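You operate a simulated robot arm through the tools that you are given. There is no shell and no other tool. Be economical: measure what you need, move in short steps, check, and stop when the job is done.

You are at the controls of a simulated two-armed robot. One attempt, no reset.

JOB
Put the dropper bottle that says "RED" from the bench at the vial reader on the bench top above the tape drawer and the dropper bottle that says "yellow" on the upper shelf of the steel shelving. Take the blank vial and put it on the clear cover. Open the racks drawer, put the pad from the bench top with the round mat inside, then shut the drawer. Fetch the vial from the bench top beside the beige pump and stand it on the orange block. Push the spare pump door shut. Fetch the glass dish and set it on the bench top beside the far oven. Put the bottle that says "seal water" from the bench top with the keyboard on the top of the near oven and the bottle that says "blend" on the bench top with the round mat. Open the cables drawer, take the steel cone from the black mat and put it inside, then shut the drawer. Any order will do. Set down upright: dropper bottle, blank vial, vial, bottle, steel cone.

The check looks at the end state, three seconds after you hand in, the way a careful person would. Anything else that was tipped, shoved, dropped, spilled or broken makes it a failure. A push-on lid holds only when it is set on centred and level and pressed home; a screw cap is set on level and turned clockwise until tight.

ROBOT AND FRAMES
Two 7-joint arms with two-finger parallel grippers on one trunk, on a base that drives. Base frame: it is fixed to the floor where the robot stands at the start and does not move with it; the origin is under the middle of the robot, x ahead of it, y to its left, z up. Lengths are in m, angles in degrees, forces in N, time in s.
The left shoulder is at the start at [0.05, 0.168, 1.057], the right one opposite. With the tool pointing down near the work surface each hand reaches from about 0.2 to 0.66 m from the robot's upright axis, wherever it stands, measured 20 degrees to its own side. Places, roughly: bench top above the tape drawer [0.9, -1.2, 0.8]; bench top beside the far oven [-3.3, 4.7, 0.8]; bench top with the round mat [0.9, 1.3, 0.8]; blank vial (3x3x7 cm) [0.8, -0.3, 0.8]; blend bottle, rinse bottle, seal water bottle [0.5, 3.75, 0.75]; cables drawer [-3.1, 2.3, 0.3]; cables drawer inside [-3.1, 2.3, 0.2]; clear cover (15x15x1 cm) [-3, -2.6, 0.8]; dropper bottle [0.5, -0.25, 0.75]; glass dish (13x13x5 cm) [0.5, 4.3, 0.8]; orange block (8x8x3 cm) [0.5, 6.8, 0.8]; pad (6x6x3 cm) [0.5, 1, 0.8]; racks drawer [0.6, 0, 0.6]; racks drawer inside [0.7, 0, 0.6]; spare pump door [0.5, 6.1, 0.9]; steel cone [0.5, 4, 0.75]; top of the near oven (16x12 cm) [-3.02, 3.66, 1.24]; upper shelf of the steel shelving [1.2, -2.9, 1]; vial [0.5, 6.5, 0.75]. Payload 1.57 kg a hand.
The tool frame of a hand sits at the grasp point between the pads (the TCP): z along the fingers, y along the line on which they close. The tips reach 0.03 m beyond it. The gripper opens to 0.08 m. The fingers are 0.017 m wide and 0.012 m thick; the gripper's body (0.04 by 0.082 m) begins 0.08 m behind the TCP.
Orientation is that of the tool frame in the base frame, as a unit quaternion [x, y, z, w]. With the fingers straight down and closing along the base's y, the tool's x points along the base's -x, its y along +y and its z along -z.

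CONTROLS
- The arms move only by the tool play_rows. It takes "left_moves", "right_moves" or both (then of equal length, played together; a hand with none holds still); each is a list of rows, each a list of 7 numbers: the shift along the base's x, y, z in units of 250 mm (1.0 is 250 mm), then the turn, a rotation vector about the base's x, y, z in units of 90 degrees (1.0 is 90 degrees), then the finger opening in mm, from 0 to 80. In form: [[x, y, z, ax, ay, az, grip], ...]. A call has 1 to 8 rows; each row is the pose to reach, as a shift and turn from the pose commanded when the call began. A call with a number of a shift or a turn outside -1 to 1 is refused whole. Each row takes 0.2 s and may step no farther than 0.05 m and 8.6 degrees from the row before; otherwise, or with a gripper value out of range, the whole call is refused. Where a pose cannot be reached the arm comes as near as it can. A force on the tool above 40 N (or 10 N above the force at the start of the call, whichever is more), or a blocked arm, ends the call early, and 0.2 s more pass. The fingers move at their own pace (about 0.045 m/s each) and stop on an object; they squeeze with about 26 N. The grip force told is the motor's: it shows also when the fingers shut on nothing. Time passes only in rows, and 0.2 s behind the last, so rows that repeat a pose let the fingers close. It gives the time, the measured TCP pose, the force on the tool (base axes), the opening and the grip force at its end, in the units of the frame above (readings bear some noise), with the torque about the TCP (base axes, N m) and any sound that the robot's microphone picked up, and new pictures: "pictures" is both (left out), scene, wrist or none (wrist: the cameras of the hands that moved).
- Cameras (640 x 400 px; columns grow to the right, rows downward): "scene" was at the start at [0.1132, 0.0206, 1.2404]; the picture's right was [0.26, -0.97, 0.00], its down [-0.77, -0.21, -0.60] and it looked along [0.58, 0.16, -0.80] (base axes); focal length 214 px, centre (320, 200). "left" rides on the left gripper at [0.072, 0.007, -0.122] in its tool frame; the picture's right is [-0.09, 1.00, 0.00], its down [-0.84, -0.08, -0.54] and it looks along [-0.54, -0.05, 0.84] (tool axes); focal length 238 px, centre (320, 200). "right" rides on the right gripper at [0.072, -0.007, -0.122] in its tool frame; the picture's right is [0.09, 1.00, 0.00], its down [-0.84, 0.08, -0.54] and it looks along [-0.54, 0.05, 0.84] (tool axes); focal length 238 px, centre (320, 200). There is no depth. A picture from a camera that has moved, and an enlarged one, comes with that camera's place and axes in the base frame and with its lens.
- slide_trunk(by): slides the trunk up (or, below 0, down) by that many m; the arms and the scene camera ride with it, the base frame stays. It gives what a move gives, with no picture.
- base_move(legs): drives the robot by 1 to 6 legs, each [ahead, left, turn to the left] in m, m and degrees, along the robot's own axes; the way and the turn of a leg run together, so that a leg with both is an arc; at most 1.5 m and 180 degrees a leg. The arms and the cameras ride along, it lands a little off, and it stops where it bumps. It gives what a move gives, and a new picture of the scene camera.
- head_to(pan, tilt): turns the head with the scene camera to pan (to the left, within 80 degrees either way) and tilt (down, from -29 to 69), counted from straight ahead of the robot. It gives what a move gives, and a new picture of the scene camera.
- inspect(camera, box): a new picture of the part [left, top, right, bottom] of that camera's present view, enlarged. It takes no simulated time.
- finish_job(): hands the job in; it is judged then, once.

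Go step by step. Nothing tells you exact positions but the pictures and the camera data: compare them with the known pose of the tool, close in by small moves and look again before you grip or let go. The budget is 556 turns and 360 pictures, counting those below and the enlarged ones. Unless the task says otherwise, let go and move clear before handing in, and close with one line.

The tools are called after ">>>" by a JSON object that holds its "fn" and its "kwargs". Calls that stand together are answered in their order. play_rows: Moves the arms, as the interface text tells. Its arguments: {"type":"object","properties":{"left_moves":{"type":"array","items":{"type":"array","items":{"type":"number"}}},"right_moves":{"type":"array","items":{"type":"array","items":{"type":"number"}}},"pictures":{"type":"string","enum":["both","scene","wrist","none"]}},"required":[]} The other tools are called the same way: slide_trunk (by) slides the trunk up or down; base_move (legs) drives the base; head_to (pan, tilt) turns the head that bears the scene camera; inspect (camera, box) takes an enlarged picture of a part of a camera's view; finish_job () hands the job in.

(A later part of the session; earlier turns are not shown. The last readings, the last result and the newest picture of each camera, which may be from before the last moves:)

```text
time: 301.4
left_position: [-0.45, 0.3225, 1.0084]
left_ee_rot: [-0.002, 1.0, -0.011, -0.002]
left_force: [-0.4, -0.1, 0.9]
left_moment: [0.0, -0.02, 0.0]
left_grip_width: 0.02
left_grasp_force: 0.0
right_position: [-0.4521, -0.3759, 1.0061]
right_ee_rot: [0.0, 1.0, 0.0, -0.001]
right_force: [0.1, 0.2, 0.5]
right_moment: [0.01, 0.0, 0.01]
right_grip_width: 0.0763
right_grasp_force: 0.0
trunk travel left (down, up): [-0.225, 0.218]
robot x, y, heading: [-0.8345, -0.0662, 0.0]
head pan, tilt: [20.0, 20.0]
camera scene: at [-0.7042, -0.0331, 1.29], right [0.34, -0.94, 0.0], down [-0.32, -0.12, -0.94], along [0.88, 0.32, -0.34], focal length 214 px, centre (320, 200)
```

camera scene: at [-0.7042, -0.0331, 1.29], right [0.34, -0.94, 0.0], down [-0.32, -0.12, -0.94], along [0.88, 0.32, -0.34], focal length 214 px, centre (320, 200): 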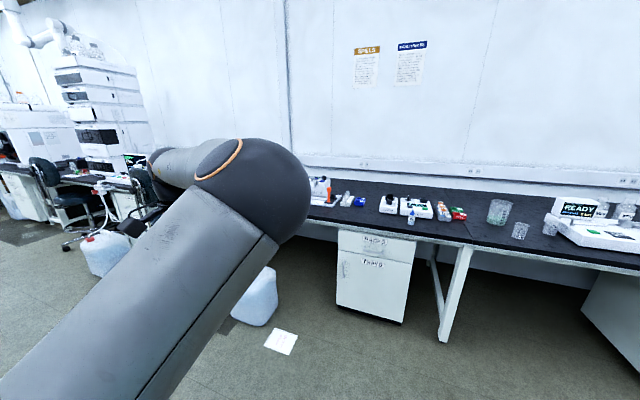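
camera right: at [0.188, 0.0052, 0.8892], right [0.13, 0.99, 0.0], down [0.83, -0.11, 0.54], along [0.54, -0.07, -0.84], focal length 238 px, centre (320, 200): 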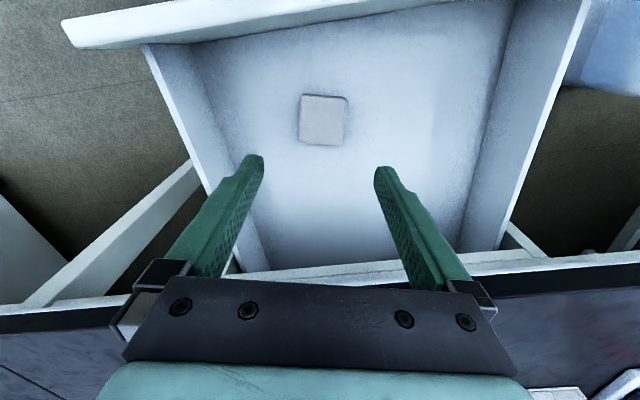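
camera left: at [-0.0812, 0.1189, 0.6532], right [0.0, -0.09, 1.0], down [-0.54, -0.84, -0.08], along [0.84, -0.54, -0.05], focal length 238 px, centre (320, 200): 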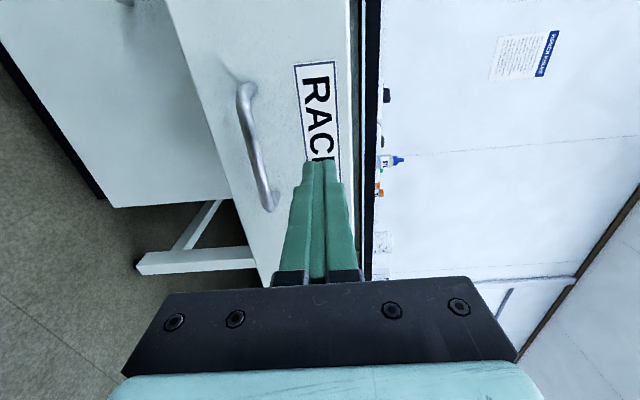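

The elbow blocks my view, so I try once more: fingers forward, hand well to the right so the forearm comes from the left, and turn down there.

>>> {"fn": "play_rows", "kwargs": {"left_moves": [[0.12, -0.05, 0, 0.055, -0.055, -0.055, 80], [0.24, -0.1, 0, 0.11, -0.11, -0.11, 80], [0.36, -0.15, 0, 0.165, -0.165, -0.165, 80], [0.48, -0.2, 0, 0.22, -0.22, -0.22, 80], [0.6, -0.25, 0, 0.275, -0.275, -0.275, 80], [0.7, -0.3, 0, 0.33, -0.33, -0.33, 80], [0.8, -0.35, 0, 0.385, -0.385, -0.385, 80]], "pictures": "none"}}

>>> {"fn": "play_rows", "kwargs": {"left_moves": [[0, 0, 0, 0.055, -0.055, -0.055, 80], [0, -0.05, 0, 0.11, -0.11, -0.11, 80], [0, -0.1, 0, 0.165, -0.165, -0.165, 80], [0, -0.15, 0.03, 0.22, -0.22, -0.22, 80], [0, -0.2, 0.06, 0.275, -0.275, -0.275, 80], [0, -0.25, 0.1, 0.33, -0.33, -0.33, 80], [0, -0.3, 0.15, 0.385, -0.385, -0.385, 80]], "pictures": "none"}}

>>> {"fn": "play_rows", "kwargs": {"left_moves": [[-0.1, -0.14, 0.05, 0, 0, 0, 80], [-0.2, -0.28, 0.1, 0, 0, 0, 80], [-0.3, -0.42, 0.15, 0, 0, 0, 80], [-0.4, -0.56, 0.2, 0, 0, 0, 80], [-0.5, -0.7, 0.25, 0, 0, 0, 80], [-0.6, -0.84, 0.3, 0, 0, 0, 80], [-0.7, -0.96, 0.35, 0, 0, 0, 80]], "pictures": "scene"}}

```text
time: 303.0
left_position: [-0.232, 0.2715, 1.0128]
left_ee_rot: [0.288, 0.87, 0.279, 0.288]
left_force: [-0.5, 0.4, 0.3]
left_moment: [-0.01, -0.01, 0.02]
left_grip_width: 0.08
left_grasp_force: 0.0
left hand out of reach, approached as far as the arm can: row 5, 6, 7
right_position: [-0.4523, -0.3743, 1.006]
right_ee_rot: [0.0, 1.0, -0.001, -0.002]
right_force: [-0.5, -0.5, 0.8]
right_moment: [0.0, 0.01, -0.01]
right_grip_width: 0.0759
right_grasp_force: 0.2
trunk travel left (down, up): [-0.225, 0.218]
robot x, y, heading: [-0.834, -0.0643, 0.2]
head pan, tilt: [20.0, 20.0]
```

```text
time: 304.6
left_position: [-0.127, 0.3008, 1.0949]
left_ee_rot: [0.496, 0.53, 0.485, 0.488]
left_force: [0.6, -0.6, 0.8]
left_moment: [0.01, 0.0, 0.02]
left_grip_width: 0.0799
left_grasp_force: 0.1
left hand out of reach, approached as far as the arm can: row 1, 2, 3, 4, 5, 6, 7
right_position: [-0.4529, -0.3742, 1.0056]
right_ee_rot: [0.0, 1.0, 0.0, -0.001]
right_force: [0.2, -0.6, -0.3]
right_moment: [0.06, -0.04, 0.03]
right_grip_width: 0.0761
right_grasp_force: 0.0
trunk travel left (down, up): [-0.225, 0.218]
robot x, y, heading: [-0.8325, -0.0661, 0.1]
head pan, tilt: [20.0, 20.0]
```

```text
time: 306.4
left_position: [-0.2333, 0.2183, 1.246]
left_ee_rot: [0.526, 0.573, 0.443, 0.446]
left_force: [0.5, 0.5, -0.6]
left_moment: [0.01, -0.01, -0.02]
left_grip_width: 0.0802
left_grasp_force: 0.1
left hand out of reach, approached as far as the arm can: row 1, 2, 3, 4, 5, 6, 7
right_position: [-0.4529, -0.3753, 1.0054]
right_ee_rot: [0.001, 1.0, 0.0, -0.001]
right_force: [0.9, -0.1, -0.2]
right_moment: [0.0, 0.02, -0.01]
right_grip_width: 0.076
right_grasp_force: 0.0
trunk travel left (down, up): [-0.225, 0.218]
robot x, y, heading: [-0.8347, -0.0674, -0.1]
head pan, tilt: [20.0, 20.0]
stopped in row 7 (left hand): the arm was blocked; the commanded pose is now the measured one
camera scene: at [-0.7044, -0.0305, 1.2911], right [0.36, -0.93, 0.0], down [-0.31, -0.12, -0.94], along [0.88, 0.34, -0.33], focal length 214 px, centre (320, 200)
```

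scene: 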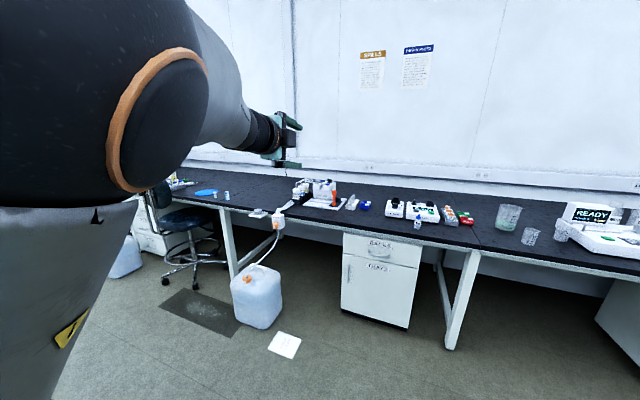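

>>> {"fn": "play_rows", "kwargs": {"left_moves": [[0, -0.1, -0.08, -0.05, 0.05, 0.059, 80], [0, -0.2, -0.16, -0.1, 0.1, 0.118, 80], [-0.03, -0.3, -0.24, -0.15, 0.15, 0.177, 80], [-0.06, -0.4, -0.32, -0.2, 0.2, 0.236, 80], [-0.1, -0.5, -0.4, -0.25, 0.25, 0.295, 80], [-0.14, -0.6, -0.48, -0.3, 0.3, 0.354, 80], [-0.18, -0.7, -0.56, -0.35, 0.35, 0.413, 80]], "pictures": "scene"}}

```text
time: 308.0
left_position: [-0.1844, 0.0775, 1.1762]
left_ee_rot: [0.287, 0.892, 0.247, 0.246]
left_force: [0.0, 0.1, -0.2]
left_moment: [-0.03, 0.01, -0.01]
left_grip_width: 0.0798
left_grasp_force: 0.0
left hand out of reach, approached as far as the arm can: row 1, 2, 3, 4, 5, 6, 7
right_position: [-0.4527, -0.3745, 1.0058]
right_ee_rot: [0.0, 1.0, 0.001, -0.001]
right_force: [-0.3, -0.3, 0.9]
right_moment: [-0.03, 0.0, 0.03]
right_grip_width: 0.076
right_grasp_force: 0.1
trunk travel left (down, up): [-0.225, 0.218]
robot x, y, heading: [-0.8317, -0.0685, 0.1]
head pan, tilt: [20.0, 20.0]
camera scene: at [-0.7044, -0.0329, 1.29], right [0.34, -0.94, 0.0], down [-0.32, -0.12, -0.94], along [0.88, 0.32, -0.34], focal length 214 px, centre (320, 200)
```

scene: 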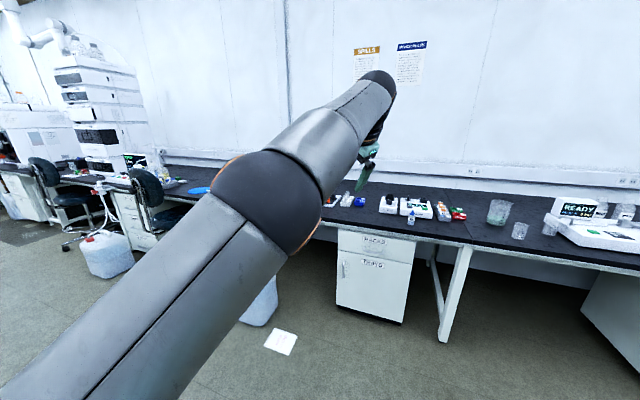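

The wrist allows only the other yaw side, so I turn the left hand down with its camera to the left (yaw -90°), which should let the elbow stay out.

>>> {"fn": "play_rows", "kwargs": {"left_moves": [[-0.05, 0, -0.05, 0, 0.059, -0.072, 80], [-0.1, 0, -0.1, 0, 0.118, -0.144, 80], [-0.15, 0, -0.15, 0, 0.177, -0.216, 80], [-0.2, 0, -0.2, 0, 0.236, -0.288, 80], [-0.25, 0, -0.25, 0, 0.295, -0.36, 80], [-0.3, 0, -0.3, 0, 0.354, -0.432, 80], [-0.35, 0, -0.35, 0, 0.413, -0.504, 80], [-0.4, 0, -0.4, 0, 0.47, -0.577, 80]], "pictures": "none"}}

>>> {"fn": "play_rows", "kwargs": {"left_moves": [[-0.12, 0.02, -0.03, 0, 0, 0, 80], [-0.24, 0.04, -0.06, 0, 0, 0, 80], [-0.36, 0.06, -0.1, 0, 0, 0, 80], [-0.48, 0.08, -0.13, 0, 0, 0, 80], [-0.6, 0.1, -0.16, 0, 0, 0, 80]], "pictures": "scene"}}

```text
time: 309.8
left_position: [-0.2792, 0.0675, 1.0741]
left_ee_rot: [0.705, 0.709, -0.001, -0.012]
left_force: [-0.6, -0.8, -0.2]
left_moment: [0.02, 0.0, 0.0]
left_grip_width: 0.08
left_grasp_force: 0.0
right_position: [-0.4522, -0.3745, 1.0074]
right_ee_rot: [0.0, 1.0, 0.001, -0.002]
right_force: [0.3, -0.4, 0.0]
right_moment: [-0.03, -0.01, 0.02]
right_grip_width: 0.0761
right_grasp_force: 0.0
trunk travel left (down, up): [-0.225, 0.218]
robot x, y, heading: [-0.8312, -0.0668, -0.0]
head pan, tilt: [20.0, 20.0]
```

```text
time: 311.0
left_position: [-0.3734, 0.1743, 1.0585]
left_ee_rot: [0.705, 0.71, -0.001, -0.009]
left_force: [-0.8, 1.0, 0.0]
left_moment: [-0.04, 0.01, 0.0]
left_grip_width: 0.0797
left_grasp_force: 0.1
left hand out of reach, approached as far as the arm can: row 1, 2, 3, 4, 5
right_position: [-0.4514, -0.3738, 1.0059]
right_ee_rot: [0.0, 1.0, 0.0, -0.001]
right_force: [0.1, -0.2, 0.6]
right_moment: [0.01, 0.01, -0.02]
right_grip_width: 0.0761
right_grasp_force: 0.0
trunk travel left (down, up): [-0.225, 0.218]
robot x, y, heading: [-0.834, -0.0644, -0.1]
head pan, tilt: [20.0, 20.0]
camera scene: at [-0.7049, -0.0326, 1.2901], right [0.34, -0.94, 0.0], down [-0.32, -0.12, -0.94], along [0.88, 0.32, -0.34], focal length 214 px, centre (320, 200)
```

scene: 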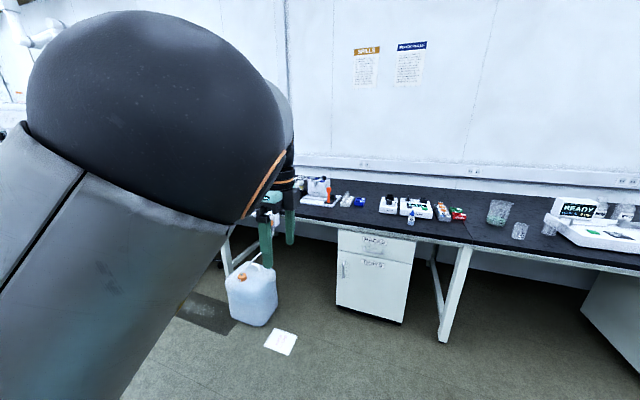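

>>> {"fn": "play_rows", "kwargs": {"left_moves": [[0, -0.12, -0.1, 0, 0, 0, 80], [0, -0.24, -0.2, 0, 0, 0, 80], [0, -0.36, -0.3, 0, 0, 0, 80], [0, -0.48, -0.4, 0, 0, 0, 80], [0, -0.6, -0.5, 0, 0, 0, 80], [-0.1, -0.7, -0.6, 0, 0, 0, 80], [-0.2, -0.75, -0.65, 0, 0, 0, 80], [-0.3, -0.8, -0.7, 0, 0, 0, 80]], "pictures": "scene"}}

```text
time: 312.8
left_position: [-0.2582, -0.0567, 0.9196]
left_ee_rot: [0.703, 0.711, -0.002, -0.012]
left_force: [0.1, -0.8, 0.2]
left_moment: [0.03, -0.03, -0.02]
left_grip_width: 0.0802
left_grasp_force: 0.0
left hand out of reach, approached as far as the arm can: row 1, 2, 3, 4, 5, 6, 7, 8
right_position: [-0.4534, -0.3749, 1.0073]
right_ee_rot: [0.0, 1.0, 0.0, -0.001]
right_force: [0.2, -0.6, -1.1]
right_moment: [0.03, -0.02, 0.01]
right_grip_width: 0.076
right_grasp_force: 0.0
trunk travel left (down, up): [-0.225, 0.218]
robot x, y, heading: [-0.8357, -0.0654, 0.0]
head pan, tilt: [20.0, 20.0]
camera scene: at [-0.7047, -0.0337, 1.2902], right [0.34, -0.94, 0.0], down [-0.32, -0.12, -0.94], along [0.88, 0.32, -0.34], focal length 214 px, centre (320, 200)
```

scene: 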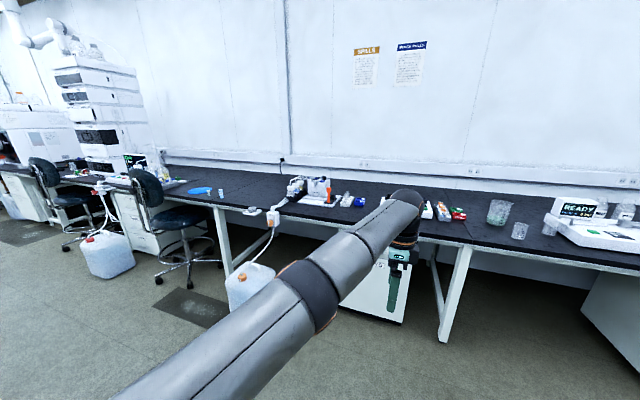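

I settle for the elbow-in parking posture at the left and go on.

>>> {"fn": "play_rows", "kwargs": {"left_moves": [[0, 0.12, 0.06, 0, 0, 0.09, 80], [0, 0.24, 0.12, 0, 0, 0.18, 80], [0, 0.36, 0.18, 0, 0, 0.27, 80], [0, 0.48, 0.24, 0, 0, 0.36, 80], [0, 0.6, 0.3, 0, 0, 0.45, 80], [0, 0.72, 0.36, 0, 0, 0.54, 80], [0, 0.84, 0.42, 0, 0, 0.63, 80], [0, 0.96, 0.48, 0, 0, 0.72, 80]], "pictures": "none"}}

>>> {"fn": "play_rows", "kwargs": {"left_moves": [[-0.05, 0.12, 0.05, 0, 0, 0.09, 60], [-0.15, 0.22, 0.1, 0, 0, 0.18, 40], [-0.25, 0.32, 0.15, 0, 0, 0.28, 30], [-0.35, 0.42, 0.2, 0, 0, 0.28, 30], [-0.45, 0.5, 0.2, 0, 0, 0.28, 30], [-0.55, 0.58, 0.2, 0, 0, 0.28, 30], [-0.65, 0.66, 0.2, 0, 0, 0.28, 30]], "pictures": "scene"}}

```text
time: 314.6
left_position: [-0.2447, 0.1798, 1.0499]
left_ee_rot: [0.212, 0.977, -0.006, -0.008]
left_force: [0.7, -0.4, 0.0]
left_moment: [0.0, 0.0, 0.01]
left_grip_width: 0.0802
left_grasp_force: 0.0
left hand out of reach, approached as far as the arm can: row 1, 2, 3, 4, 5, 6, 7, 8
right_position: [-0.4535, -0.3747, 1.0071]
right_ee_rot: [0.0, 1.0, -0.001, -0.001]
right_force: [0.1, 0.3, -0.2]
right_moment: [-0.01, -0.04, 0.02]
right_grip_width: 0.0761
right_grasp_force: 0.0
trunk travel left (down, up): [-0.225, 0.218]
robot x, y, heading: [-0.8315, -0.0664, 0.0]
head pan, tilt: [20.0, 20.0]
```

```text
refused: row 3 steps farther than a row can; nothing moved
```

>>> {"fn": "play_rows", "kwargs": {"left_moves": [[-0.05, 0.12, 0.05, 0, 0, 0.09, 60], [-0.15, 0.22, 0.1, 0, 0, 0.18, 40], [-0.25, 0.32, 0.15, 0, 0, 0.27, 30], [-0.35, 0.42, 0.2, 0, 0, 0.27, 30], [-0.45, 0.5, 0.2, 0, 0, 0.27, 30], [-0.55, 0.58, 0.2, 0, 0, 0.27, 30], [-0.65, 0.66, 0.2, 0, 0, 0.27, 30]], "pictures": "scene"}}

```text
time: 316.2
left_position: [-0.4094, 0.3455, 1.0967]
left_ee_rot: [0.003, 1.0, -0.008, -0.007]
left_force: [-0.1, -0.8, -0.5]
left_moment: [-0.02, -0.02, 0.02]
left_grip_width: 0.0301
left_grasp_force: 0.0
left hand out of reach, approached as far as the arm can: row 1, 2, 3, 4
right_position: [-0.4518, -0.3742, 1.0066]
right_ee_rot: [0.001, 1.0, 0.0, -0.002]
right_force: [0.8, -1.2, -0.1]
right_moment: [-0.02, 0.05, -0.01]
right_grip_width: 0.0758
right_grasp_force: 0.0
trunk travel left (down, up): [-0.225, 0.218]
robot x, y, heading: [-0.8326, -0.064, -0.2]
head pan, tilt: [20.0, 20.0]
camera scene: at [-0.704, -0.0325, 1.29], right [0.34, -0.94, 0.0], down [-0.32, -0.12, -0.94], along [0.88, 0.32, -0.34], focal length 214 px, centre (320, 200)
```

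scene: 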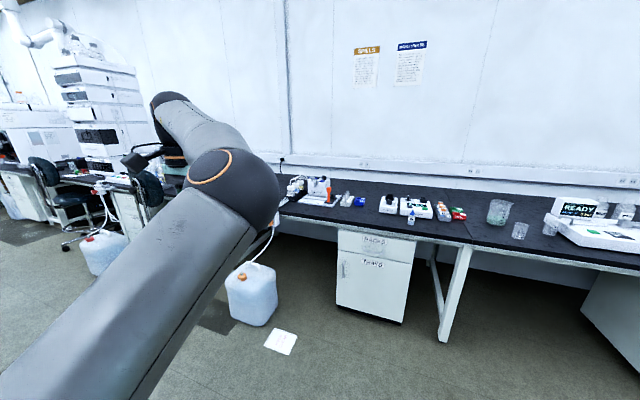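

Parked. Now I drive left along the aisle toward y≈3.8.

>>> {"fn": "base_move", "kwargs": {"legs": [[-0.1, 1.5, 0], [0, 1.4, 0]]}}

>>> {"fn": "head_to", "kwargs": {"pan": 0, "tilt": 25}}

```text
refused: leg 1 is longer than a leg can be; nothing moved
```

```text
time: 317.0
left_position: [-0.4104, 0.3451, 1.0982]
left_ee_rot: [0.003, 1.0, -0.008, -0.006]
left_force: [0.4, -0.9, 0.6]
left_moment: [-0.03, -0.01, 0.0]
left_grip_width: 0.0299
left_grasp_force: 0.0
right_position: [-0.4526, -0.3753, 1.0051]
right_ee_rot: [0.0, 1.0, 0.0, -0.001]
right_force: [0.2, -0.3, 0.2]
right_moment: [0.0, -0.03, -0.02]
right_grip_width: 0.0761
right_grasp_force: 0.2
trunk travel left (down, up): [-0.225, 0.218]
robot x, y, heading: [-0.8343, -0.0658, -0.1]
head pan, tilt: [0.0, 25.0]
camera scene: at [-0.6997, -0.065, 1.282], right [0.0, -1.0, 0.0], down [-0.42, 0.0, -0.91], along [0.91, 0.0, -0.42], focal length 214 px, centre (320, 200)
```

scene: 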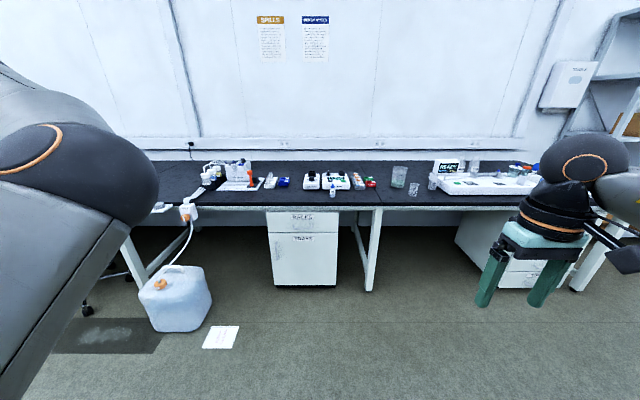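

>>> {"fn": "base_move", "kwargs": {"legs": [[0, 1.4, 0], [0, 1.4, 0]]}}

```text
time: 341.4
left_position: [-0.4082, 3.1338, 1.097]
left_ee_rot: [-0.004, 1.0, -0.009, -0.005]
left_force: [0.0, -0.4, 0.1]
left_moment: [0.02, -0.01, -0.03]
left_grip_width: 0.0298
left_grasp_force: 0.1
right_position: [-0.4407, 2.4138, 1.0055]
right_ee_rot: [-0.008, 1.0, -0.001, -0.001]
right_force: [-0.3, 0.3, 0.3]
right_moment: [-0.02, 0.0, -0.04]
right_grip_width: 0.0759
right_grasp_force: 0.1
trunk travel left (down, up): [-0.225, 0.218]
robot x, y, heading: [-0.8267, 2.717, 0.9]
head pan, tilt: [0.0, 25.0]
camera scene: at [-0.6925, 2.72, 1.2819], right [0.01, -1.0, 0.0], down [-0.42, -0.01, -0.91], along [0.91, 0.01, -0.42], focal length 214 px, centre (320, 200)
```

scene: 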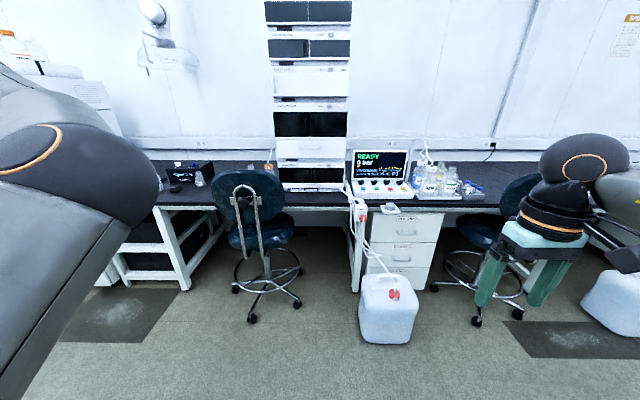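

>>> {"fn": "base_move", "kwargs": {"legs": [[0, 1.2, 0]]}}

>>> {"fn": "inspect", "kwargs": {"camera": "scene", "box": [150, 130, 480, 300]}}

```text
time: 352.2
left_position: [-0.4251, 4.3339, 1.0976]
left_ee_rot: [-0.005, 1.0, -0.008, -0.006]
left_force: [-1.3, -0.6, -0.2]
left_moment: [0.0, -0.02, 0.0]
left_grip_width: 0.03
left_grasp_force: 0.0
right_position: [-0.4569, 3.6151, 1.0054]
right_ee_rot: [-0.008, 1.0, 0.0, 0.0]
right_force: [1.0, -0.6, 0.0]
right_moment: [-0.02, 0.0, 0.01]
right_grip_width: 0.0761
right_grasp_force: 0.1
trunk travel left (down, up): [-0.225, 0.218]
robot x, y, heading: [-0.8461, 3.9176, 1.0]
head pan, tilt: [0.0, 25.0]
camera scene: at [-0.7091, 3.9192, 1.2819], right [0.01, -1.0, 0.0], down [-0.42, -0.01, -0.91], along [0.91, 0.01, -0.42], focal length 214 px, centre (320, 200)
```

scene: 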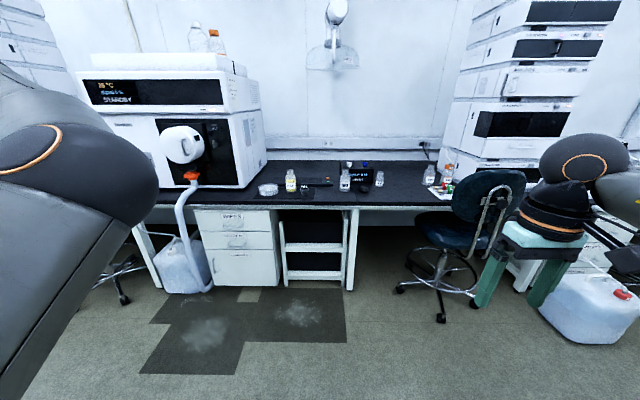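

```text
1.94 times, centred on (315, 215) of scene
camera zoom: at [-0.7091, 3.9192, 1.2819], right [0.01, -1.0, 0.0], down [-0.42, -0.01, -0.91], along [0.91, 0.01, -0.42], focal length 416 px, centre (330, 171)
```

zoom: 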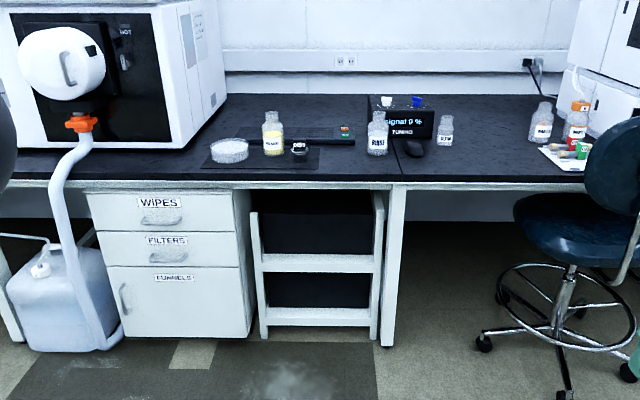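

I see a dish (0.52,4.25), a yellow-content bottle (0.565,4.12), the cone on the mat (~4.03), RINSE (0.56,3.78) and a small bottle (0.64,3.54). I approach turned 35° left so that the parked left arm stays clear of the instrument.

>>> {"fn": "base_move", "kwargs": {"legs": [[0, -0.1, 0], [0.5, 0, 0], [0.3, 0, 34]]}}

>>> {"fn": "head_to", "kwargs": {"pan": -30, "tilt": 35}}

>>> {"fn": "inspect", "kwargs": {"camera": "scene", "box": [150, 80, 500, 250]}}

```text
time: 357.9
left_position: [0.0582, 4.4958, 1.0969]
left_ee_rot: [-0.298, 0.955, -0.01, -0.004]
left_force: [0.0, 0.6, -0.2]
left_moment: [-0.01, 0.0, 0.0]
left_grip_width: 0.03
left_grasp_force: 0.1
right_position: [0.4355, 3.8821, 1.0053]
right_ee_rot: [-0.3, 0.954, -0.001, -0.001]
right_force: [0.2, 0.3, 0.5]
right_moment: [-0.02, 0.03, -0.01]
right_grip_width: 0.0762
right_grasp_force: 0.0
trunk travel left (down, up): [-0.225, 0.218]
robot x, y, heading: [-0.0528, 3.9185, 35.0]
head pan, tilt: [0.0, 25.0]
camera scene: at [0.0564, 3.9935, 1.2819], right [0.57, -0.82, 0.0], down [-0.35, -0.24, -0.91], along [0.74, 0.52, -0.42], focal length 214 px, centre (320, 200)
```

scene: 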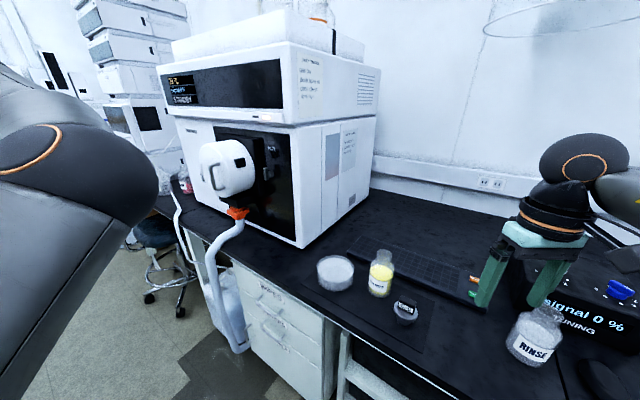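

```text
time: 358.9
left_position: [0.0579, 4.4957, 1.0982]
left_ee_rot: [-0.297, 0.955, -0.009, -0.003]
left_force: [-0.5, 0.4, 0.0]
left_moment: [-0.01, 0.03, -0.01]
left_grip_width: 0.0298
left_grasp_force: 0.0
right_position: [0.4345, 3.8806, 1.0053]
right_ee_rot: [-0.3, 0.954, 0.0, -0.001]
right_force: [0.0, -0.3, -0.2]
right_moment: [0.0, -0.03, -0.03]
right_grip_width: 0.0762
right_grasp_force: 0.1
trunk travel left (down, up): [-0.225, 0.218]
robot x, y, heading: [-0.0549, 3.9136, 34.9]
head pan, tilt: [-30.0, 35.0]
camera scene: at [0.0683, 3.948, 1.2662], right [0.09, -1.0, 0.0], down [-0.57, -0.05, -0.82], along [0.82, 0.07, -0.57], focal length 214 px, centre (320, 200)
```

scene: 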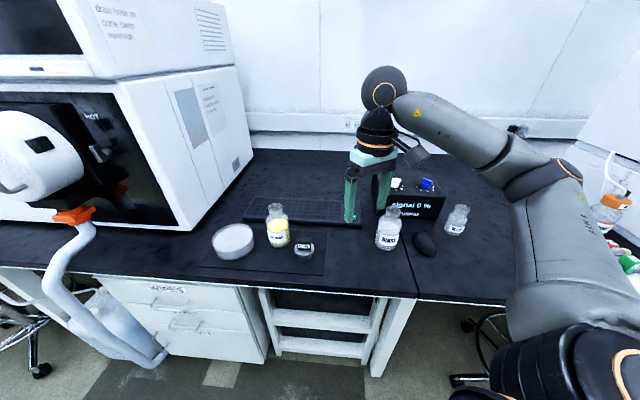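

```text
1.83 times, centred on (325, 165) of scene
camera zoom: at [0.0683, 3.948, 1.2662], right [0.09, -1.0, 0.0], down [-0.57, -0.05, -0.82], along [0.82, 0.07, -0.57], focal length 392 px, centre (311, 264)
```

zoom: 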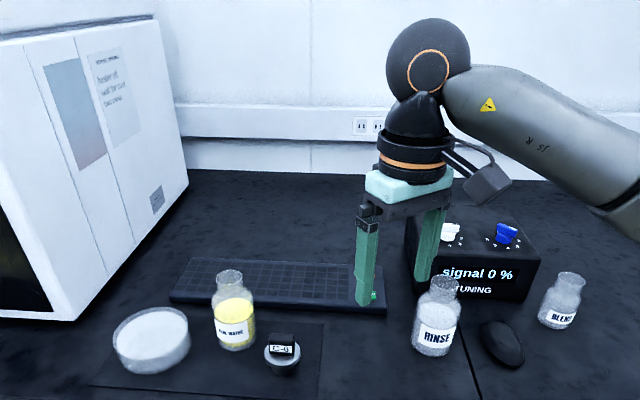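

The yellow-content bottle seems to be SEAL WATER and BLEND stands at (0.67,3.52). I bring the right hand over toward the seal-water bottle.

>>> {"fn": "play_rows", "kwargs": {"right_moves": [[0.04, 0.16, 0.02, 0, 0, 0, 80], [0.08, 0.34, 0.06, 0, 0, 0, 80], [0.12, 0.52, 0.08, 0, 0, 0, 80], [0.16, 0.7, 0.08, 0, 0, 0, 80], [0.2, 0.8, 0.08, 0, 0, 0, 80]], "pictures": "wrist"}}

>>> {"fn": "inspect", "kwargs": {"camera": "scene", "box": [190, 180, 350, 280]}}

```text
time: 360.1
left_position: [0.0582, 4.4953, 1.0968]
left_ee_rot: [-0.297, 0.955, -0.009, -0.004]
left_force: [-0.2, 0.0, 0.0]
left_moment: [-0.03, -0.04, -0.02]
left_grip_width: 0.03
left_grasp_force: 0.1
right_position: [0.4869, 4.0819, 1.0255]
right_ee_rot: [-0.3, 0.954, 0.0, -0.001]
right_force: [-1.1, -0.5, -0.1]
right_moment: [0.02, 0.03, 0.0]
right_grip_width: 0.0801
right_grasp_force: 0.1
trunk travel left (down, up): [-0.225, 0.218]
robot x, y, heading: [-0.0567, 3.9136, 35.1]
head pan, tilt: [-30.0, 35.0]
camera right: at [0.4319, 4.0347, 1.1476], right [-0.65, 0.76, 0.0], down [0.64, 0.54, 0.54], along [0.41, 0.35, -0.84], focal length 238 px, centre (320, 200)
```

right: 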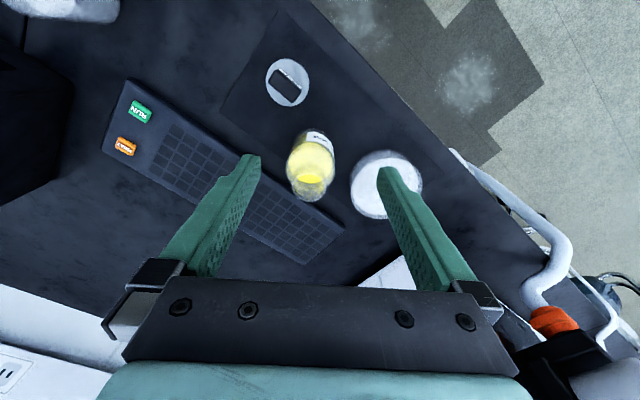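

```text
4.00 times, centred on (270, 230) of scene
camera zoom: at [0.0683, 3.9482, 1.2662], right [0.08, -1.0, 0.0], down [-0.57, -0.05, -0.82], along [0.82, 0.07, -0.57], focal length 858 px, centre (520, 80)
```

zoom: 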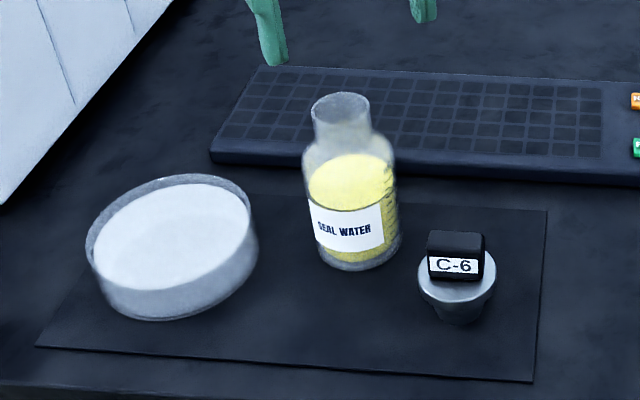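

SEAL WATER confirmed, at (0.547,4.117) with rim near z=0.905. I take it by the neck.

>>> {"fn": "play_rows", "kwargs": {"right_moves": [[0.12, 0.07, -0.02, 0, 0, 0, 80], [0.24, 0.14, -0.08, 0, 0, 0, 80], [0.24, 0.14, -0.25, 0, 0, 0, 80]], "pictures": "wrist"}}

```text
time: 360.9
left_position: [0.0588, 4.4964, 1.0982]
left_ee_rot: [-0.297, 0.955, -0.009, -0.003]
left_force: [-0.4, 1.1, -0.1]
left_moment: [0.04, -0.01, -0.02]
left_grip_width: 0.0299
left_grasp_force: 0.1
right_position: [0.5476, 4.1153, 0.9622]
right_ee_rot: [-0.3, 0.954, 0.0, -0.001]
right_force: [-0.5, -0.1, -0.6]
right_moment: [-0.03, -0.04, -0.01]
right_grip_width: 0.08
right_grasp_force: 0.0
trunk travel left (down, up): [-0.225, 0.218]
robot x, y, heading: [-0.0583, 3.9163, 35.0]
head pan, tilt: [-30.0, 35.0]
camera right: at [0.4925, 4.0685, 1.0846], right [-0.65, 0.76, 0.0], down [0.64, 0.54, 0.54], along [0.41, 0.35, -0.84], focal length 238 px, centre (320, 200)
```

right: 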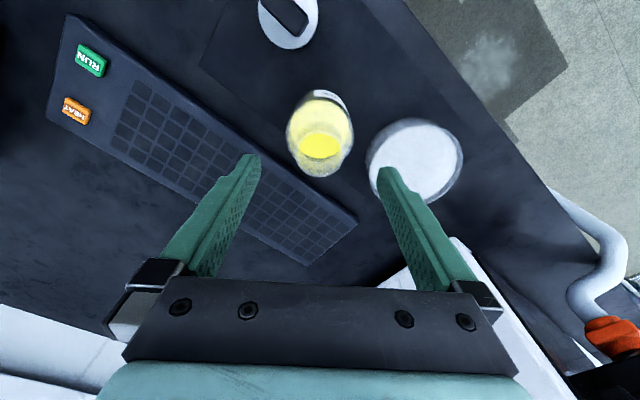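

>>> {"fn": "play_rows", "kwargs": {"right_moves": [[0, 0, -0.13, 0, 0, 0, 80], [0, 0, -0.24, 0, 0, 0, 80]], "pictures": "wrist"}}

>>> {"fn": "inspect", "kwargs": {"camera": "scene", "box": [220, 150, 340, 260]}}

```text
time: 361.5
left_position: [0.0578, 4.4962, 1.0977]
left_ee_rot: [-0.297, 0.955, -0.009, -0.003]
left_force: [0.4, -0.3, 0.2]
left_moment: [0.02, -0.02, 0.0]
left_grip_width: 0.0302
left_grasp_force: 0.1
right_position: [0.5453, 4.1176, 0.9023]
right_ee_rot: [-0.301, 0.954, 0.0, -0.001]
right_force: [-0.1, 0.1, -0.1]
right_moment: [-0.01, -0.01, 0.0]
right_grip_width: 0.08
right_grasp_force: 0.0
trunk travel left (down, up): [-0.225, 0.218]
robot x, y, heading: [-0.0515, 3.9185, 34.7]
head pan, tilt: [-30.0, 35.0]
camera right: at [0.4916, 4.0689, 1.0244], right [-0.65, 0.76, 0.0], down [0.64, 0.54, 0.54], along [0.41, 0.35, -0.84], focal length 238 px, centre (320, 200)
```

right: 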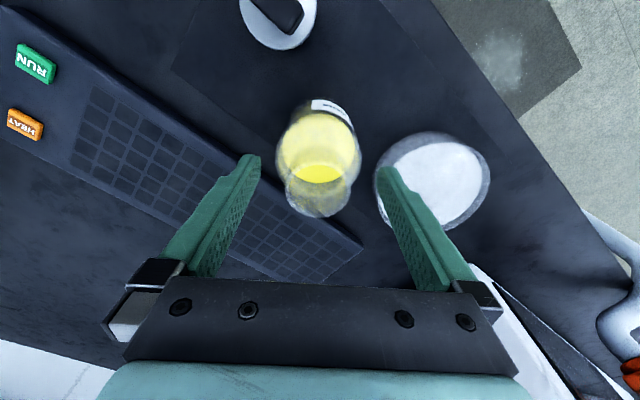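

```text
3.64 times, centred on (280, 205) of scene
camera zoom: at [0.0685, 3.9479, 1.2662], right [0.09, -1.0, 0.0], down [-0.57, -0.05, -0.82], along [0.82, 0.07, -0.57], focal length 780 px, centre (466, 182)
```

zoom: 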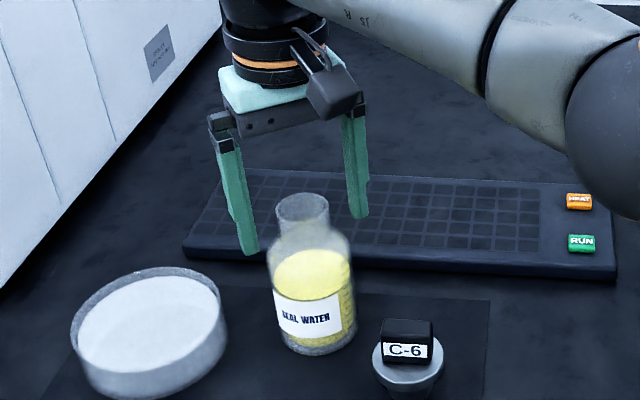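

The rim is at the pads; I lower 4 mm, close on the neck and lift slightly.

>>> {"fn": "play_rows", "kwargs": {"right_moves": [[0, 0, -0.016, 0, 0, 0, 80], [0, 0, -0.016, 0, 0, 0, 20], [0, 0, -0.016, 0, 0, 0, 20], [0, 0, -0.016, 0, 0, 0, 20], [0, 0, -0.016, 0, 0, 0, 20], [0, 0, 0.08, 0, 0, 0, 20]], "pictures": "both"}}

```text
time: 362.9
left_position: [0.0569, 4.496, 1.0981]
left_ee_rot: [-0.297, 0.955, -0.009, -0.004]
left_force: [0.2, 0.0, -0.2]
left_moment: [0.02, -0.04, 0.0]
left_grip_width: 0.0302
left_grasp_force: 0.0
right_position: [0.5475, 4.1164, 0.9219]
right_ee_rot: [-0.301, 0.954, -0.001, -0.001]
right_force: [0.3, 0.4, -3.9]
right_moment: [-0.01, 0.04, -0.01]
right_grip_width: 0.0408
right_grasp_force: 26.1
trunk travel left (down, up): [-0.225, 0.218]
robot x, y, heading: [-0.0567, 3.9168, 34.9]
head pan, tilt: [-30.0, 35.0]
camera scene: at [0.0683, 3.9481, 1.2661], right [0.09, -1.0, 0.0], down [-0.57, -0.05, -0.82], along [0.82, 0.07, -0.57], focal length 214 px, centre (320, 200)
camera right: at [0.4926, 4.0693, 1.0441], right [-0.65, 0.76, 0.0], down [0.64, 0.54, 0.54], along [0.41, 0.35, -0.84], focal length 238 px, centre (320, 200)
```

scene: 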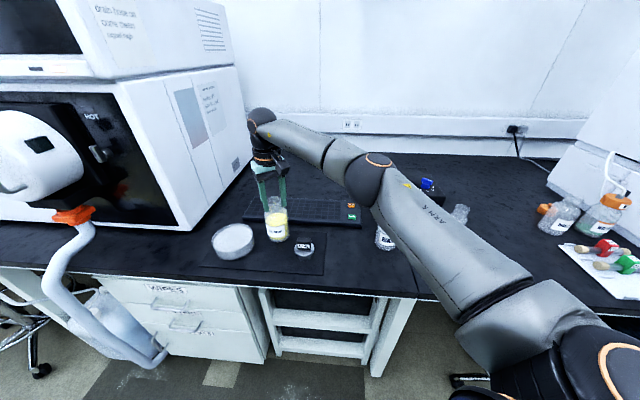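
right: 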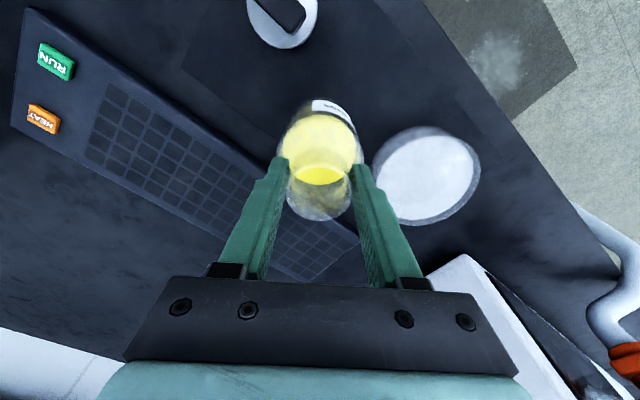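

SEAL WATER is held (about 0.4 kg). I lift it and pull in.

>>> {"fn": "play_rows", "kwargs": {"right_moves": [[0, 0, 0.18, 0, 0, 0, 20], [0, 0, 0.36, 0, 0, 0, 20], [0, 0, 0.54, 0, 0, 0, 20], [-0.08, -0.08, 0.7, 0, 0, 0, 20], [-0.2, -0.18, 0.8, 0, 0, 0, 20], [-0.34, -0.28, 0.84, 0, 0, 0, 20], [-0.48, -0.38, 0.84, 0, 0, 0, 20]], "pictures": "none"}}

>>> {"fn": "base_move", "kwargs": {"legs": [[0, 0, -35], [-0.8, 0, 0], [0, 0, 180]]}}

>>> {"fn": "head_to", "kwargs": {"pan": -10, "tilt": 10}}

```text
time: 364.5
left_position: [0.0582, 4.4954, 1.0981]
left_ee_rot: [-0.297, 0.955, -0.01, -0.004]
left_force: [0.0, 0.2, 0.3]
left_moment: [0.02, 0.0, 0.01]
left_grip_width: 0.0301
left_grasp_force: 0.1
right_position: [0.4266, 4.0209, 1.1344]
right_ee_rot: [-0.3, 0.954, 0.0, -0.002]
right_force: [-0.5, 0.1, -3.5]
right_moment: [0.0, 0.01, 0.02]
right_grip_width: 0.0408
right_grasp_force: 25.7
right hand out of reach, approached as far as the arm can: row 2, 3, 4
trunk travel left (down, up): [-0.225, 0.218]
robot x, y, heading: [-0.0525, 3.9169, 35.0]
head pan, tilt: [-30.0, 35.0]
```

```text
time: 377.8
left_position: [-1.2635, 3.496, 1.098]
left_ee_rot: [1.0, 0.008, 0.006, -0.008]
left_force: [0.0, -0.1, -0.2]
left_moment: [0.02, -0.01, 0.0]
left_grip_width: 0.0299
left_grasp_force: 0.1
right_position: [-1.3073, 4.0947, 1.1324]
right_ee_rot: [1.0, 0.011, 0.002, 0.0]
right_force: [0.0, -0.4, -3.2]
right_moment: [0.02, 0.0, 0.03]
right_grip_width: 0.0408
right_grasp_force: 25.9
trunk travel left (down, up): [-0.225, 0.218]
robot x, y, heading: [-0.8487, 3.9158, -178.7]
head pan, tilt: [-30.0, 35.0]
camera scene: at [-0.9646, 3.959, 1.2661], right [0.48, 0.88, 0.0], down [0.5, -0.28, -0.82], along [-0.72, 0.39, -0.57], focal length 214 px, centre (320, 200)
```

scene: 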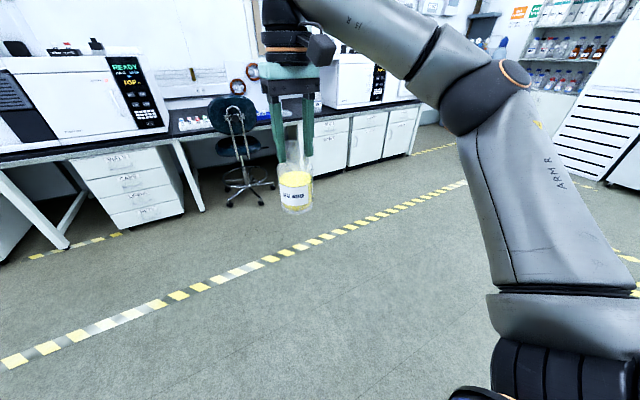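

```text
time: 378.7
left_position: [-1.2632, 3.4941, 1.0976]
left_ee_rot: [1.0, 0.008, 0.007, -0.007]
left_force: [-0.2, -0.3, -0.1]
left_moment: [0.0, 0.0, -0.02]
left_grip_width: 0.0302
left_grasp_force: 0.0
right_position: [-1.3066, 4.0938, 1.1339]
right_ee_rot: [1.0, 0.012, 0.002, 0.0]
right_force: [0.2, -0.2, -3.9]
right_moment: [0.03, -0.03, -0.06]
right_grip_width: 0.0409
right_grasp_force: 25.8
trunk travel left (down, up): [-0.225, 0.218]
robot x, y, heading: [-0.8475, 3.9137, -178.9]
head pan, tilt: [-10.0, 10.0]
camera scene: at [-0.9793, 3.9309, 1.3062], right [0.15, 0.99, 0.0], down [0.17, -0.03, -0.98], along [-0.97, 0.15, -0.17], focal length 214 px, centre (320, 200)
```

scene: 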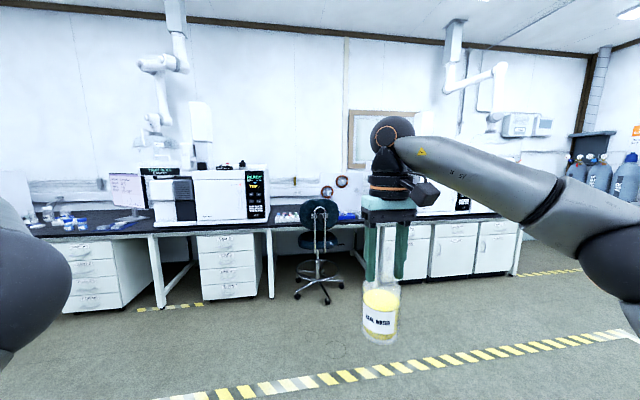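

I drive across toward the near oven and raise the trunk.

>>> {"fn": "base_move", "kwargs": {"legs": [[1.15, 0, 0], [0, 0, 33]]}}

>>> {"fn": "slide_trunk", "kwargs": {"by": 0.217}}

>>> {"fn": "head_to", "kwargs": {"pan": -30, "tilt": 15}}

```text
time: 386.1
left_position: [-2.1048, 3.308, 1.0982]
left_ee_rot: [0.955, 0.295, 0.004, -0.01]
left_force: [-1.2, 0.0, -0.6]
left_moment: [0.0, -0.03, 0.0]
left_grip_width: 0.0299
left_grasp_force: 0.2
right_position: [-2.4717, 3.783, 1.1335]
right_ee_rot: [0.955, 0.297, 0.001, 0.0]
right_force: [0.4, 0.2, -3.6]
right_moment: [0.02, -0.03, 0.0]
right_grip_width: 0.041
right_grasp_force: 26.2
trunk travel left (down, up): [-0.225, 0.218]
robot x, y, heading: [-1.9918, 3.8809, -145.5]
head pan, tilt: [-10.0, 10.0]
camera scene: at [-2.1068, 3.8261, 1.3063], right [-0.42, 0.91, 0.0], down [0.16, 0.07, -0.98], along [-0.9, -0.41, -0.17], focal length 214 px, centre (320, 200)
```

scene: 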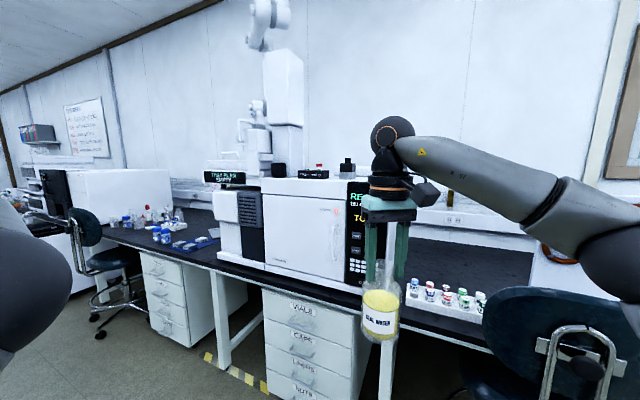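

```text
time: 388.4
left_position: [-2.1063, 3.3067, 1.314]
left_ee_rot: [0.956, 0.295, 0.004, -0.01]
left_force: [0.0, -0.1, 0.0]
left_moment: [-0.02, 0.03, 0.02]
left_grip_width: 0.03
left_grasp_force: 0.0
right_position: [-2.4729, 3.7834, 1.3505]
right_ee_rot: [0.954, 0.298, 0.002, -0.001]
right_force: [0.9, 0.0, -4.5]
right_moment: [0.0, -0.04, 0.03]
right_grip_width: 0.0409
right_grasp_force: 26.1
trunk travel left (down, up): [-0.442, 0.001]
robot x, y, heading: [-1.991, 3.8866, -145.4]
head pan, tilt: [-10.0, 10.0]
```

```text
time: 389.2
left_position: [-2.1058, 3.3076, 1.3143]
left_ee_rot: [0.955, 0.295, 0.003, -0.009]
left_force: [-0.2, 0.5, 0.3]
left_moment: [-0.02, 0.01, 0.01]
left_grip_width: 0.0298
left_grasp_force: 0.0
right_position: [-2.4721, 3.7829, 1.3509]
right_ee_rot: [0.955, 0.298, 0.001, -0.001]
right_force: [-0.5, 0.3, -3.7]
right_moment: [0.01, -0.03, -0.02]
right_grip_width: 0.0409
right_grasp_force: 26.0
trunk travel left (down, up): [-0.442, 0.001]
robot x, y, heading: [-1.9928, 3.8859, -145.3]
head pan, tilt: [-30.0, 15.0]
camera scene: at [-2.1155, 3.8574, 1.5151], right [-0.08, 1.0, 0.0], down [0.26, 0.02, -0.97], along [-0.96, -0.08, -0.26], focal length 214 px, centre (320, 200)
```

scene: 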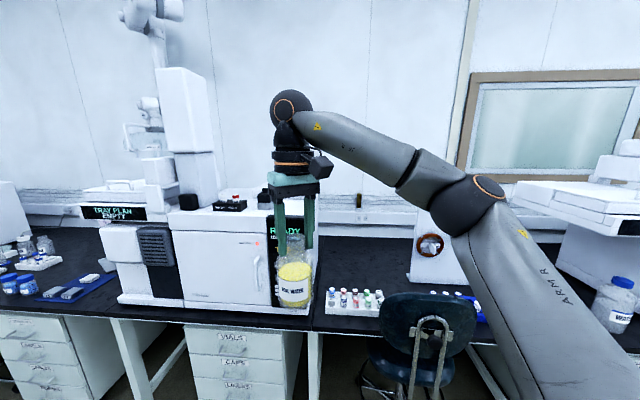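

>>> {"fn": "inspect", "kwargs": {"camera": "scene", "box": [140, 150, 320, 260]}}

>>> {"fn": "head_to", "kwargs": {"pan": -35, "tilt": 30}}

```text
3.56 times, centred on (230, 205) of scene
camera zoom: at [-2.1155, 3.8574, 1.5151], right [-0.08, 1.0, 0.0], down [0.26, 0.02, -0.97], along [-0.96, -0.08, -0.26], focal length 763 px, centre (640, 182)
```

zoom: 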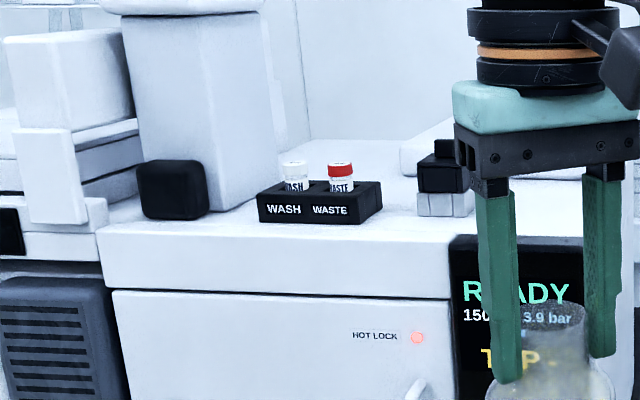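

```text
time: 390.0
left_position: [-2.1067, 3.3075, 1.3138]
left_ee_rot: [0.956, 0.295, 0.004, -0.009]
left_force: [0.3, 0.0, -0.8]
left_moment: [0.01, 0.01, -0.02]
left_grip_width: 0.0299
left_grasp_force: 0.0
right_position: [-2.4712, 3.7835, 1.3502]
right_ee_rot: [0.954, 0.298, 0.001, 0.0]
right_force: [0.0, -0.3, -4.0]
right_moment: [-0.01, -0.01, 0.01]
right_grip_width: 0.0412
right_grasp_force: 26.4
trunk travel left (down, up): [-0.442, 0.001]
robot x, y, heading: [-1.9919, 3.8878, -145.2]
head pan, tilt: [-35.0, 30.0]
camera scene: at [-2.1129, 3.8656, 1.491], right [0.01, 1.0, 0.0], down [0.5, 0.0, -0.87], along [-0.87, 0.01, -0.5], focal length 214 px, centre (320, 200)
```

scene: 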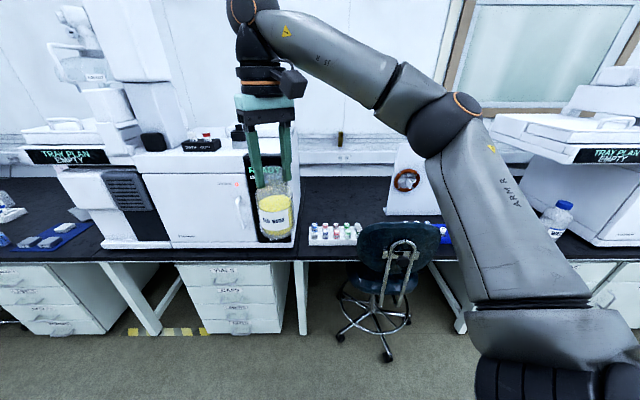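

The free spot on the near oven top is right of the black item, around (-3.01,3.665). I raise the hand and drive closer.

>>> {"fn": "play_rows", "kwargs": {"right_moves": [[0, 0, 0.15, 0, 0, 0, 20], [0, 0, 0.3, 0, 0, 0, 20], [0, 0, 0.38, 0, 0, 0, 20]], "pictures": "none"}}

>>> {"fn": "base_move", "kwargs": {"legs": [[0.39, -0.16, 0]]}}

```text
time: 390.8
left_position: [-2.1043, 3.3064, 1.3146]
left_ee_rot: [0.955, 0.295, 0.004, -0.01]
left_force: [0.1, -0.1, 0.1]
left_moment: [0.0, 0.04, 0.04]
left_grip_width: 0.0299
left_grasp_force: 0.1
right_position: [-2.4699, 3.783, 1.4481]
right_ee_rot: [0.954, 0.299, -0.001, -0.002]
right_force: [-0.4, -0.3, -3.9]
right_moment: [0.03, -0.03, 0.04]
right_grip_width: 0.0408
right_grasp_force: 26.6
trunk travel left (down, up): [-0.442, 0.001]
robot x, y, heading: [-1.9894, 3.887, -145.4]
head pan, tilt: [-35.0, 30.0]
```

```text
time: 393.4
left_position: [-2.5146, 3.2179, 1.3144]
left_ee_rot: [0.955, 0.296, 0.004, -0.01]
left_force: [-0.2, -0.6, -0.4]
left_moment: [0.0, -0.01, -0.01]
left_grip_width: 0.0297
left_grasp_force: 0.2
right_position: [-2.8801, 3.6954, 1.4469]
right_ee_rot: [0.955, 0.298, 0.001, 0.0]
right_force: [-0.8, -0.9, -4.3]
right_moment: [0.05, -0.02, 0.0]
right_grip_width: 0.0408
right_grasp_force: 25.5
trunk travel left (down, up): [-0.442, 0.001]
robot x, y, heading: [-2.401, 3.7986, -145.5]
head pan, tilt: [-35.0, 30.0]
camera scene: at [-2.5225, 3.7773, 1.4909], right [0.01, 1.0, 0.0], down [0.5, 0.0, -0.87], along [-0.87, 0.01, -0.5], focal length 214 px, centre (320, 200)
```

scene: 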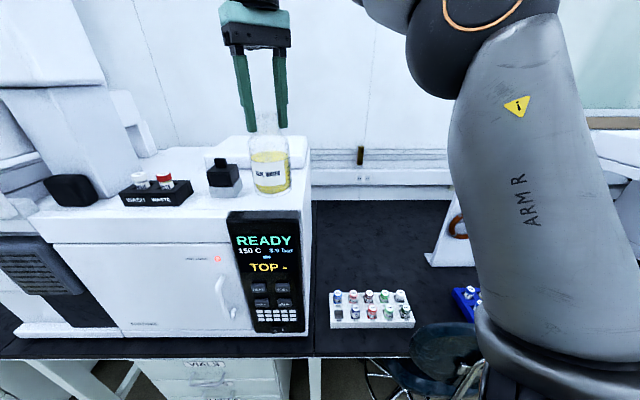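

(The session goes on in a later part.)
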